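You operate a simulated robot arm through the tools that you are given. There is no shell and no other tool. Be economical: measure what you need, move in short steps, check, and stop when the job is done.

The job below is to be done with a simulated robot arm. You get a single attempt, and the scene is never put back.

Task
Put the battery cell that says "3" from the top of the long bench with the pull dial on top of the white sleeve there and the battery cell labelled "1" on top of the white block.
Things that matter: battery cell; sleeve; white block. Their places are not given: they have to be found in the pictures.

It is judged by the outcome, as a careful person would: the job done as asked, and still so three seconds after it is handed in. It fails if anything else is knocked over, pushed out of place, dropped, spilled or broken.

Robot
A 6-joint arm with a two-finger parallel gripper, fixed in place. Base frame: the origin is at the foot of the arm, x ahead of it, y to its left, z up; the work surface is at about z = 0.88. Lengths are in m, angles in degrees, forces in N, time in s.
With the tool pointing down near the work surface it reaches from about 0.26 to 0.66 m from the base axis. Its first joint turns from -66.0 to 66.0 degrees. Payload 2.9 kg.
The tool frame sits at the grasp point between the pads (the TCP): z along the fingers, y along the line on which they close. The tips reach 0.03 m beyond it. The gripper opens to 0.11 m. The fingers are 0.02 m wide and 0.01 m thick; the gripper's body (0.048 by 0.112 m) begins 0.055 m behind the TCP.
Orientation is that of the tool frame in the base frame, as a unit quaternion [x, y, z, w]. With the fingers straight down and closing along the base's y, the tool's x points along the base's -x, its y along +y and its z along -z.

Tools
- The arm moves only by the tool apply_moves. Its argument "targets" is a list of rows, each a list of 3 entries, a list of its own where there are three numbers: the shift along the tool's x, y, z in mm, then the turn, a rotation vector about the tool's x, y, z in degrees, then the gripper command, from -1 (shut) to 1 (fully open), values between in proportion. In form: [[[tx, ty, tz], [ax, ay, az], claw], ...]. A call has 1 to 8 rows; each row shifts and turns the commanded pose from where the row before left it, along the tool's axes as they then stand. A row lasts 0.2 s, in which the tool goes at most 0.05 m and 8.6 degrees; a call with a longer step from one row to the next is refused whole, and so is a gripper value outside its range. Where a pose cannot be reached the arm comes as near as it can. A force on the tool above 40 N (or 10 N above the force at the start of the call, whichever is more), or a blocked arm, ends the call early, and 0.2 s more pass. Each finger travels about 0.108 m/s and halts on what it meets, pressing with about 27 N; the grip force reading is that of the motor and also rises with nothing between the fingers. The clock runs only during rows and for 0.2 s after the last one: add rows that do not move to give the fingers time. The reply holds the time, the measured pose of the TCP, the force on the tool along the base axes, the opening and the grip force, in the units named above and with some noise.
- Cameras (640 x 400 px; columns grow to the right, rows downward): "scene" is fixed at [0.0831, 0.4625, 1.3966]; the picture's right is [-0.52, -0.86, 0.00], its down [-0.45, 0.27, -0.85] and it looks along [0.73, -0.44, -0.52] (base axes); focal length 280 px, centre (320, 200). "wrist" rides on the gripper at [-0.036, 0, -0.057] in the tool frame; the picture's right is [0.00, -1.00, 0.00], its down [0.97, 0.00, -0.24] and it looks along [0.24, 0.00, 0.97] (tool axes); focal length 218 px, centre (320, 200).
- camera(camera): a new picture of that camera. No time passes.
- locate(camera, pixels): for up to 12 pixels [column, row] of the newest picture of that camera ("zoom" is the newest enlarged one), the place [x, y, z] in the base frame of the surface seen there, good to about 0.002 m, but the place of the scene camera against the robot may be out by one fixed shift of up to 0.025 m in any direction. No time passes.
- inspect(camera, box): a new picture of the part [left, top, right, bottom] of that camera's present view, enlarged. No time passes.
- job_done(): hands the job in; it is judged then, once.

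Work in short steps. Measure before you move; look again where a grasp or a placing could have gone wrong, and mend it. You have 60 turns and 22 pictures in all, those below and enlarged ones among them. Open the gripper and draw the arm clear of the work before you hand the job in, unless the task says otherwise; then end with one line.

The tools are called as a command line: name --argument value ..., lists and objects as JSON in quotes. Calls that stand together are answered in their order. apply_moves: Moves the arm, as the interface text tells. Its arguments: {"type":"object","properties":{"targets":{"type":"array","items":{"type":"array"}}},"required":["targets"]} The other tools are called the same way: camera (camera) takes a picture; locate (camera, pixels) gives the place of the surface under pixels of a picture; inspect (camera, box) takes an enlarged picture of a part of a camera's view; job_done () hands the job in.

At the start:

```text
clock: 0.0
position: [0.4548, 0.0595, 1.2194]
orientation: [0.0, 1.0, 0.0, 0.0]
contact_force: [-0.5, -0.7, 0.0]
opening: 0.1101
finger_force: 0.0
```

scene: 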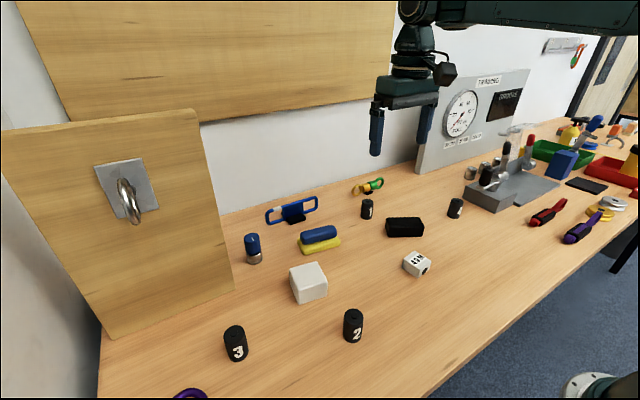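
wrist: 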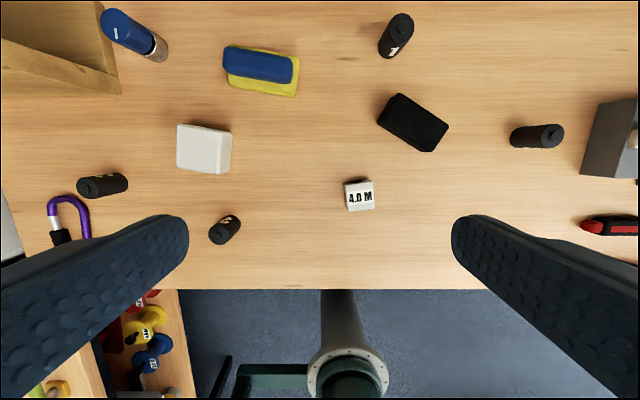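

I see cells "3" (235,343), "2" (353,325), and two unread ones at (367,208) and (456,207). There are white objects at (308,282) and (417,263), so I'll zoom in to tell the sleeve from the block.

inspect --camera "scene" --box '[220, 180, 480, 370]'

inspect --camera "wrist" --box '[60, 0, 460, 250]'

```text
2.11 times, centred on (350, 275) of scene
```

zoom: 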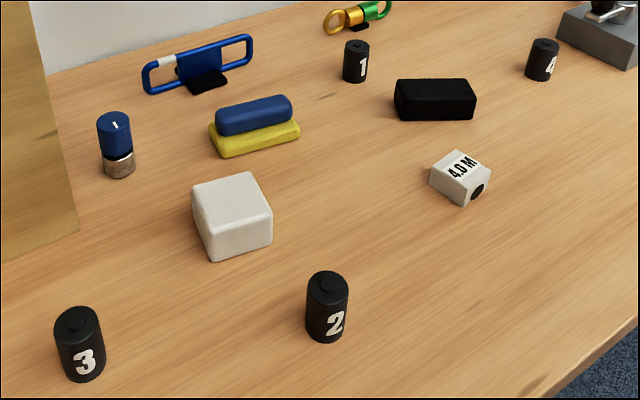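

```text
1.60 times, centred on (260, 125) of wrist
```

zoom: 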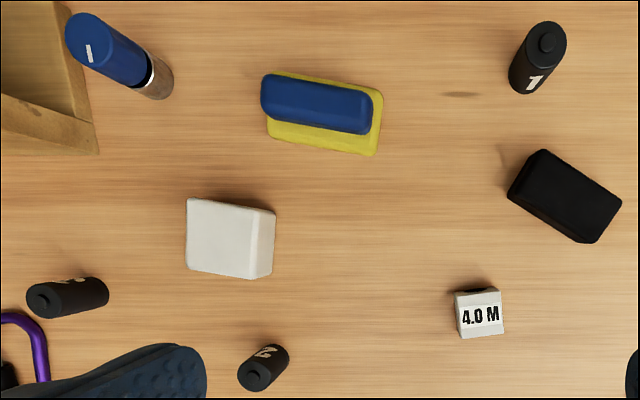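

The small white "4.0 M" piece with a bore looks like the sleeve, and the larger plain cube is the white block. I'll locate their tops and the cells from the wrist zoom.

locate --camera "zoom" --pixels '[[38, 300], [80, 292], [547, 43], [535, 70], [188, 200], [248, 208], [246, 276], [188, 270], [459, 310], [500, 306], [503, 333], [463, 337]]'

locate --camera "wrist" --pixels '[[345, 183], [372, 181], [345, 211], [374, 208], [83, 187], [125, 183], [400, 25], [392, 50], [300, 180], [215, 235]]'

inspect --camera "scene" --box '[380, 240, 450, 285]'

```text
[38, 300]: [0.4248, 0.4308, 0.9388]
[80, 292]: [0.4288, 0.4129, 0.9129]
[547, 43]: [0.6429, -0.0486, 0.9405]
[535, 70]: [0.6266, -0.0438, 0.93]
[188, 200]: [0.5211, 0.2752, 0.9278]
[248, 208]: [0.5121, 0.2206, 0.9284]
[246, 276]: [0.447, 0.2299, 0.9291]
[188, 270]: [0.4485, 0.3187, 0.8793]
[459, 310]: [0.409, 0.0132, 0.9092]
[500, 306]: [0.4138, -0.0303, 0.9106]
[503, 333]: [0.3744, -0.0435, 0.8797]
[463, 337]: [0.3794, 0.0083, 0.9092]
```

```text
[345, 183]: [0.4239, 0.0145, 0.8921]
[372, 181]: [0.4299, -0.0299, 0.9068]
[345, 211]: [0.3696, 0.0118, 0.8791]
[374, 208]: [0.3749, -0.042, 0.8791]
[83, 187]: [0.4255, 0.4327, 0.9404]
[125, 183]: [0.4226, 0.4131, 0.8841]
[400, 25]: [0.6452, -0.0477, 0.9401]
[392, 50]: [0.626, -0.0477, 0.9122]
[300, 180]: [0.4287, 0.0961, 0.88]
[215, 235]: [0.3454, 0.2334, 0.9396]
```

```text
8.89 times, centred on (415, 262) of scene
```

zoom: 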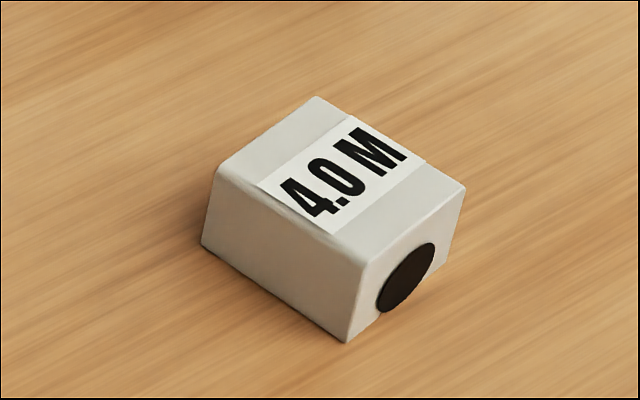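

Sleeve: top at about z 0.910, centre about (0.402,-0.009). Block: top at z 0.929. The cells are 60 mm tall; 3 is at (0.425,0.431) and 1 at (0.643,-0.049). I'll move high over cell 3 first.

apply_moves --targets '[[[4, 46, 5], [0, 0, 0], 0.2], [[4, 46, 5], [0, 0, 0], 0.2], [[4, 46, 5], [0, 0, 0], 0.2], [[4, 46, 5], [0, 0, 0], 0.2], [[4, 46, 5], [0, 0, 0], 0.2], [[4, 46, 5], [0, 0, 0], 0.2], [[3, 46, 5], [0, 0, 0], 0.2], [[3, 46, 5], [0, 0, 0], 0.2]]'

apply_moves --targets '[[[0, 2, 40], [0, 0, 0], 0.2], [[0, 0, 40], [0, 0, 0], 0.2], [[0, 0, 0], [0, 0, 0], 0.2]]'

camera --camera "wrist"

```text
clock: 1.8
position: [0.4224, 0.4271, 1.1818]
orientation: [0.0, 1.0, 0.001, 0.0]
contact_force: [-0.5, 0.0, 2.5]
opening: 0.0659
finger_force: 0.1
```

```text
clock: 2.6
position: [0.4237, 0.4309, 1.1008]
orientation: [0.001, 1.0, 0.0, 0.0]
contact_force: [0.4, 0.0, -0.2]
opening: 0.0663
finger_force: 0.0
```

```text
16 pictures are left
```

wrist: 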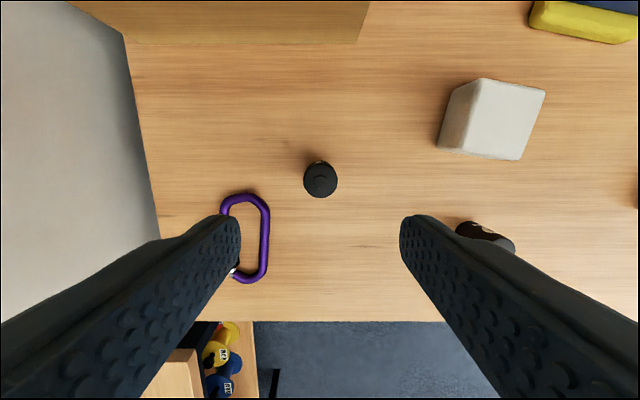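

Cell 3's top is at (320,180), the purple clip's nearest edge at about (265,215), and the white block's top at (507,118). I'll locate them all for clearance.

locate --camera "wrist" --pixels '[[320, 180], [304, 180], [336, 180], [320, 196], [268, 215], [245, 195], [483, 80], [543, 91], [521, 158], [467, 150], [140, 180], [320, 45]]'

```text
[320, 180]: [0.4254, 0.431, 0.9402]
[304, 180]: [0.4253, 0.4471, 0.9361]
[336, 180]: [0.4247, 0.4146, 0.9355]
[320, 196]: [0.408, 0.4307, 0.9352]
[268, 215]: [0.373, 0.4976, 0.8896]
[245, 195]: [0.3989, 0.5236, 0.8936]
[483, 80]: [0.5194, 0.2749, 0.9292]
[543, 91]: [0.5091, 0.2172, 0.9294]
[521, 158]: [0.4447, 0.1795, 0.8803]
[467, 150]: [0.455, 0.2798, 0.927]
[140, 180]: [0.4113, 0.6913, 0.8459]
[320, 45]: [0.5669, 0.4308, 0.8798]
```

The cell's centre is (0.425,0.431) with radius 16.5 mm, and the fingers are clear of the clip. I'll descend to z≈0.925.

apply_moves --targets '[[[-1, 0, 40], [0, 0, 0], 0.2], [[0, 0, 40], [0, 0, 0], 0.2], [[0, 0, 40], [0, 0, 0], 0.2], [[0, 0, 30], [0, 0, 0], 0.2], [[0, 0, 25], [0, 0, 0], 0.2], [[0, 0, 0], [0, 0, 0], 0.2]]'

```text
clock: 4.0
position: [0.4254, 0.4298, 0.9241]
orientation: [0.0, 1.0, -0.001, 0.001]
contact_force: [0.2, 0.6, 0.1]
opening: 0.0659
finger_force: 0.0
```

At grasp height with no contact. I'll close the gripper, then lift a little.

apply_moves --targets '[[[0, 1, 0], [0, 0, 0], -0.3], [[0, 0, 0], [0, 0, 0], -0.6], [[0, 0, 0], [0, 0, 0], -1], [[0, 0, 0], [0, 0, 0], -1], [[0, 0, 0], [0, 0, 0], -1], [[0, 0, -20], [0, 0, 0], -1], [[0, 0, -40], [0, 0, 0], -1], [[0, 0, -40], [0, 0, 0], -1]]'

```text
clock: 5.8
position: [0.4254, 0.4292, 1.0244]
orientation: [0.0, 1.0, 0.0, 0.0]
contact_force: [0.6, 0.2, -1.8]
opening: 0.0349
finger_force: 27.0
```

Cell 3 is held (opening 34.9 mm). I'll carry it at z≈1.08 to a spot beside the sleeve and measure the sleeve from there.

apply_moves --targets '[[[0, -44, -20], [0, 0, 0], -1], [[0, -44, -20], [0, 0, 0], -1], [[0, -44, -15], [0, 0, 0], -1], [[5, -44, 0], [0, 0, 0], -1], [[5, -44, 0], [0, 0, 0], -1], [[5, -44, 0], [0, 0, 0], -1], [[5, -44, 0], [0, 0, 0], -1], [[3, -42, 0], [0, 0, 0], -1]]'

camera --camera "wrist"

```text
clock: 7.6
position: [0.4024, 0.0806, 1.0799]
orientation: [0.0, 1.0, 0.001, 0.0]
contact_force: [0.5, 1.0, -0.9]
opening: 0.0349
finger_force: 27.0
```

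```text
15 pictures are left
```

wrist: 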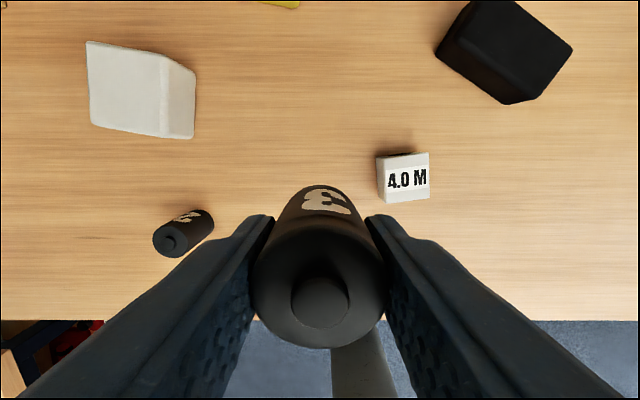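

The sleeve is clear at (405,178). I'll zoom in for its top corners.

inspect --camera "wrist" --box '[360, 140, 448, 210]'

```text
5.71 times, centred on (404, 175) of wrist
```

zoom: 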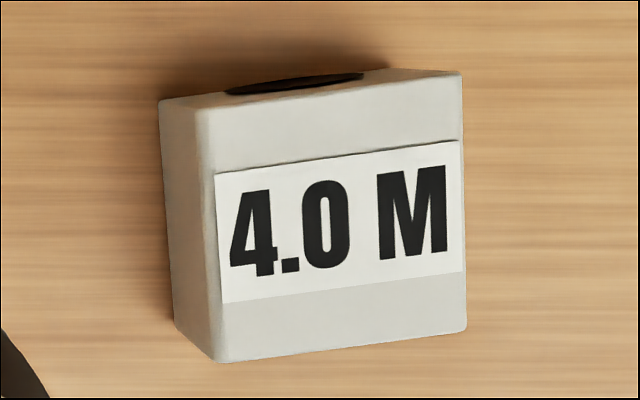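

locate --camera "zoom" --pixels '[[208, 112], [458, 82], [462, 326], [226, 356], [338, 218], [300, 90], [188, 220]]'

locate --camera "wrist" --pixels '[[90, 44], [160, 58], [160, 134], [94, 122], [125, 90]]'

```text
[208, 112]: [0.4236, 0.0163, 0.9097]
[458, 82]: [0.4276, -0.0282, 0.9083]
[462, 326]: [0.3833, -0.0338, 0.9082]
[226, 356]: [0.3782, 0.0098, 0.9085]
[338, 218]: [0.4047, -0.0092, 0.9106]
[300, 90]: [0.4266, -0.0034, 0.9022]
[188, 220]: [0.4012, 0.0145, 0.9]
```

```text
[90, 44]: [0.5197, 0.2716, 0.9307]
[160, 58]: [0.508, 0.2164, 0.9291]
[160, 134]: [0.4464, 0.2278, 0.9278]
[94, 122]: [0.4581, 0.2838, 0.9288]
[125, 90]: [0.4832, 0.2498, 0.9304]
```

The sleeve's top centre is (0.403,-0.009,0.910) and the block's is (0.483,0.250,0.930). With the cell base 44 mm below the TCP, I'll go over the sleeve and down to just above contact.

apply_moves --targets '[[[0, -45, 0], [0, 0, 0], -1], [[-1, -44.5, 0], [0, 0, 0], -1], [[0, 0, 40], [0, 0, 0], -1], [[0, 0, 40], [0, 0, 0], -1], [[0, 0, 25], [0, 0, 0], -1], [[0, 0, 15], [0, 0, 0], -1], [[0, 0, 0], [0, 0, 0], -1]]'

```text
clock: 9.2
position: [0.4037, -0.0098, 0.9594]
orientation: [0.0, 1.0, 0.001, -0.001]
contact_force: [0.1, 0.4, -1.1]
opening: 0.0348
finger_force: 27.5
```

Now at z 0.959. I'll ease down the remaining ~5 mm in small steps.

apply_moves --targets '[[[0, 0, 2.5], [0, 0, 0], -1], [[0, 0, 1.5], [0, 0, 0], -1], [[0, 0, 1], [0, 0, 0], -1], [[0, 0, 0], [0, 0, 0], -1]]'

inspect --camera "scene" --box '[370, 210, 470, 285]'

```text
clock: 10.2
position: [0.4042, -0.0083, 0.9543]
orientation: [0.0, 1.0, 0.0, 0.001]
contact_force: [-2.4, -0.9, 9.6]
opening: 0.0351
finger_force: 26.9
```

```text
5.33 times, centred on (420, 248) of scene
```

zoom: 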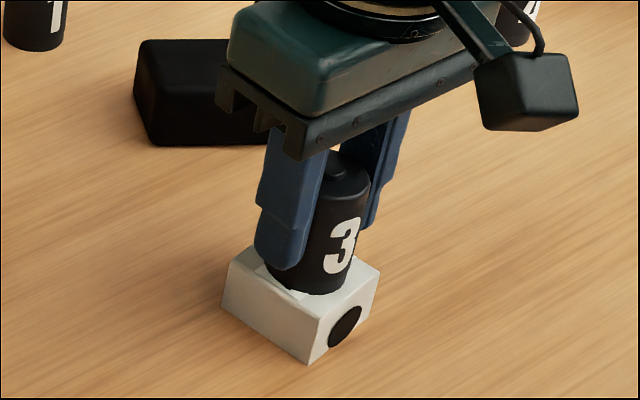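

Contact shows 9.6 N and the cell sits centred on the sleeve. I'll open the gripper gently and retract upward.

apply_moves --targets '[[[0, 0, 0], [0, 0, 0], -0.3], [[0, 0, 0], [0, 0, 0], -0.1], [[0, 0, 0], [0, 0, 0], 0.2], [[0, 0, 0], [0, 0, 0], 0.2], [[0, 0, -20], [0, 0, 0], 0.2], [[0, 0, -40], [0, 0, 0], 0.2], [[0, 0, -45], [0, 0, 0], 0.2], [[0, 0, -40], [0, 0, 0], 0.2]]'

```text
clock: 12.0
position: [0.4041, -0.008, 1.1008]
orientation: [0.0, 1.0, 0.001, 0.0]
contact_force: [-0.5, 0.1, 0.4]
opening: 0.0663
finger_force: 0.1
```

Released. I'll move toward cell 1, stopping short for a look.

apply_moves --targets '[[[-40, -7, 0], [0, 0, 0], 0.2], [[-40, -7, 0], [0, 0, 0], 0.2], [[-40, -7, 0], [0, 0, 0], 0.2], [[-40, -7, 5], [0, 0, 0], 0.2], [[-40, -7, 10], [0, 0, 0], 0.2], [[-20, -5, 15], [0, 0, 0], 0.2], [[0, 0, 0], [0, 0, 0], 0.2]]'

camera --camera "wrist"

camera --camera "scene"

```text
clock: 13.6
position: [0.6245, -0.0472, 1.069]
orientation: [-0.001, 1.0, 0.0, 0.0]
contact_force: [0.5, 0.1, 0.5]
opening: 0.066
finger_force: 0.0
```

```text
12 pictures are left
```

wrist: 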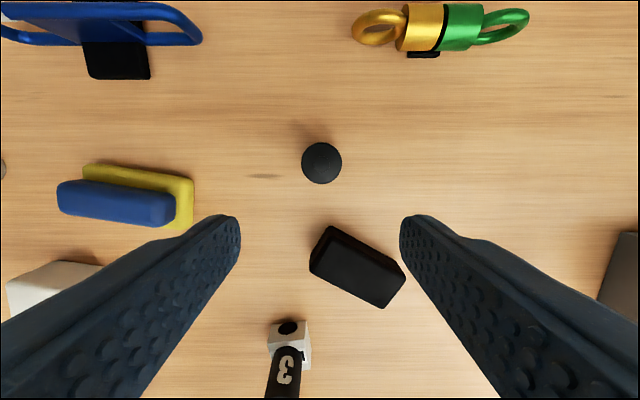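

```text
11 pictures are left
```

scene: 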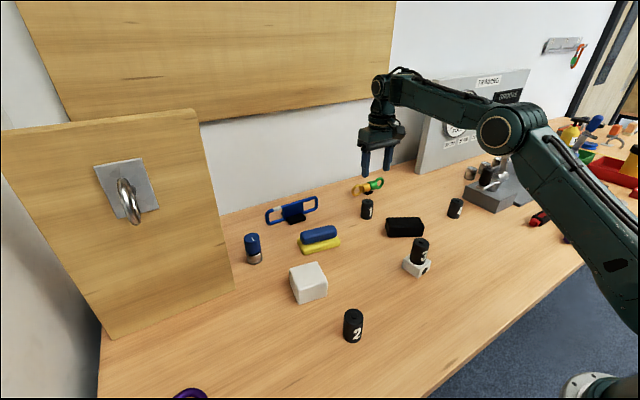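

Cell 3 stands on the sleeve. Cell 1's top is at (322,163), so I'll locate it along with the nearby black box.

locate --camera "wrist" --pixels '[[322, 163], [303, 163], [340, 163], [322, 145], [322, 182], [330, 228], [312, 270], [400, 265], [385, 305]]'

```text
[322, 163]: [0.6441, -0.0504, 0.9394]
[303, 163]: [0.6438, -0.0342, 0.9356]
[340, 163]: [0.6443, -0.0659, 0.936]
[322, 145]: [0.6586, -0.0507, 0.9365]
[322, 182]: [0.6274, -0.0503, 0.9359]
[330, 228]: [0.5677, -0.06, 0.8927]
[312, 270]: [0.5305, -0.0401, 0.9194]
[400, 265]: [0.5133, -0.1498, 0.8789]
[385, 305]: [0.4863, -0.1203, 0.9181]
```

Cell 1's centre is (0.6435,-0.050) and the black box ends near x 0.57. I'll align and descend.

apply_moves --targets '[[[-19, -3, 0], [0, 0, 0], 0.2], [[0, 0, 40], [0, 0, 0], 0.2], [[0, 0, 40], [0, 0, 0], 0.2], [[0, 0, 0], [0, 0, 0], 0.2]]'

```text
clock: 14.6
position: [0.6425, -0.0516, 0.9916]
orientation: [0.0, 1.0, 0.0, 0.0]
contact_force: [0.8, 0.2, -0.2]
opening: 0.0662
finger_force: 0.0
```

The pose is aligned with no reach trouble. I'll continue down to z 0.924.

apply_moves --targets '[[[-1, 1, 30], [0, 0, 0], 0.2], [[0, 0, 25], [0, 0, 0], 0.2], [[0, 0, 11], [0, 0, 0], 0.2], [[0, 0, 0], [0, 0, 0], 0.2]]'

```text
clock: 15.6
position: [0.6438, -0.0503, 0.924]
orientation: [-0.001, 1.0, 0.0, 0.0]
contact_force: [-0.1, -1.1, -0.2]
opening: 0.0659
finger_force: 0.0
```

At the grasp pose. I'll close the gripper and lift.

apply_moves --targets '[[[0, 0, 0], [0, 0, 0], -0.3], [[0, 0, 0], [0, 0, 0], -0.6], [[0, 0, 0], [0, 0, 0], -1], [[0, 0, 0], [0, 0, 0], -1], [[0, 0, 0], [0, 0, 0], -1], [[0, 0, -20], [0, 0, 0], -1], [[0, 0, -40], [0, 0, 0], -1], [[0, 0, -40], [0, 0, 0], -1]]'

```text
clock: 17.4
position: [0.643, -0.0516, 1.0239]
orientation: [0.0, 1.0, -0.001, -0.001]
contact_force: [-0.6, 0.4, -1.1]
opening: 0.0347
finger_force: 27.1
```

Held. I'll carry it to above the white block at (0.483,0.250).

apply_moves --targets '[[[20, 37.6, -18], [0, 0, 0], -1], [[20, 37.6, -18], [0, 0, 0], -1], [[20, 37.6, 0], [0, 0, 0], -1], [[20, 37.6, 0], [0, 0, 0], -1], [[20, 37.6, 0], [0, 0, 0], -1], [[20, 37.6, 0], [0, 0, 0], -1], [[20, 37.6, 0], [0, 0, 0], -1], [[20, 37.6, 0], [0, 0, 0], -1]]'

apply_moves --targets '[[[0, 0, 40], [0, 0, 0], -1], [[0, 0, 25], [0, 0, 0], -1], [[0, 0, 15], [0, 0, 0], -1], [[0, 0, 0], [0, 0, 0], -1]]'

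```text
clock: 19.2
position: [0.4836, 0.2505, 1.0598]
orientation: [0.001, 1.0, 0.001, 0.0]
contact_force: [0.9, -0.3, -0.6]
opening: 0.0351
finger_force: 26.8
```

```text
clock: 20.2
position: [0.4825, 0.2492, 0.9791]
orientation: [0.0, 1.0, 0.0, 0.0]
contact_force: [-0.2, -0.2, -2.5]
opening: 0.0349
finger_force: 27.1
```

Contact is expected at about z 0.974, so I'll ease down 5 mm in small steps.

apply_moves --targets '[[[0, 0, 2.5], [0, 0, 0], -1], [[0, 0, 1.5], [0, 0, 0], -1], [[0, 0, 1], [0, 0, 0], -1], [[0, 0, 0], [0, 0, 0], -1]]'

inspect --camera "scene" --box '[260, 235, 360, 310]'

```text
clock: 21.2
position: [0.4835, 0.2509, 0.974]
orientation: [0.0, 1.0, 0.001, -0.001]
contact_force: [-1.6, -0.2, 2.5]
opening: 0.0348
finger_force: 27.3
```

```text
5.33 times, centred on (310, 272) of scene
```

zoom: 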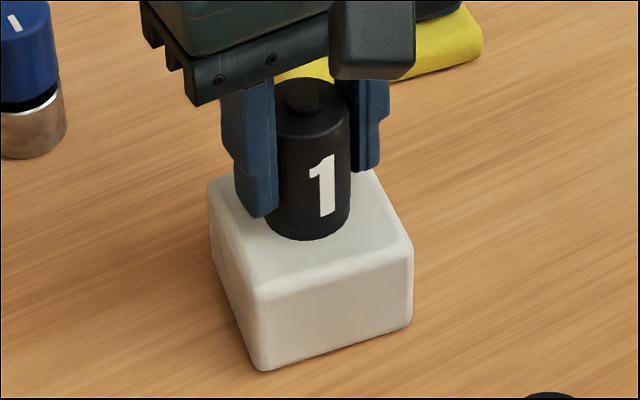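

Light contact (2.5 N) with the cell centred on the block. I'll go 0.7 mm more, release and retract.

apply_moves --targets '[[[0, 0, 0.7], [0, 0, 0], -1], [[0, 0, 0], [0, 0, 0], -0.3], [[0, 0, 0], [0, 0, 0], -0.1], [[0, 0, 0], [0, 0, 0], 0.2], [[0, 0, 0], [0, 0, 0], 0.2], [[0, 0, -20], [0, 0, 0], 0.2], [[0, 0, -45], [0, 0, 0], 0.2], [[0, 0, -45], [0, 0, 0], 0.2]]'

apply_moves --targets '[[[0, 0, -45], [0, 0, 0], 0.5], [[0, -40, -20], [0, 0, 0], 1], [[0, -40, 0], [0, 0, 0], 1], [[0, -40, 0], [0, 0, 0], 1], [[0, 0, 0], [0, 0, 0], 1]]'

camera --camera "scene"

```text
clock: 23.0
position: [0.4841, 0.2501, 1.0846]
orientation: [0.0, 1.0, 0.0, 0.0]
contact_force: [0.4, 0.3, -0.3]
opening: 0.066
finger_force: 0.1
```

```text
clock: 24.2
position: [0.4842, 0.131, 1.1495]
orientation: [0.0, 1.0, 0.0, -0.001]
contact_force: [0.2, -0.1, -0.5]
opening: 0.11
finger_force: 0.0
```

```text
9 pictures are left
```

scene: 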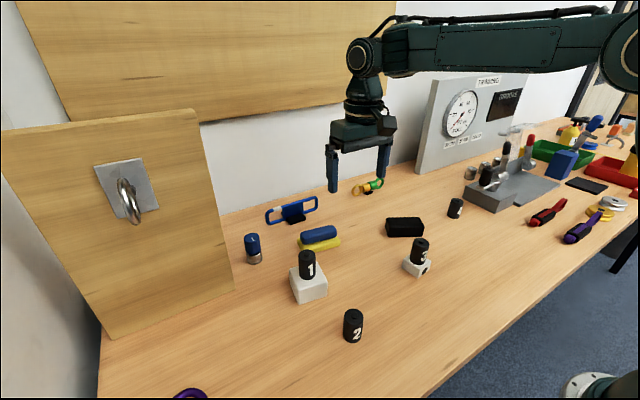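

Both cells stand upright on their targets, with 1 at (307,265) and 3 at (420,252). Everything else is undisturbed and the arm is clear, so I'm handing in.

job_done

```text
The job is handed in.
```

Battery cell "3" is standing on the white sleeve (the small "4.0 M" piece with the bore) and cell "1" is standing on the white block; nothing else was moved, and the job is handed in.
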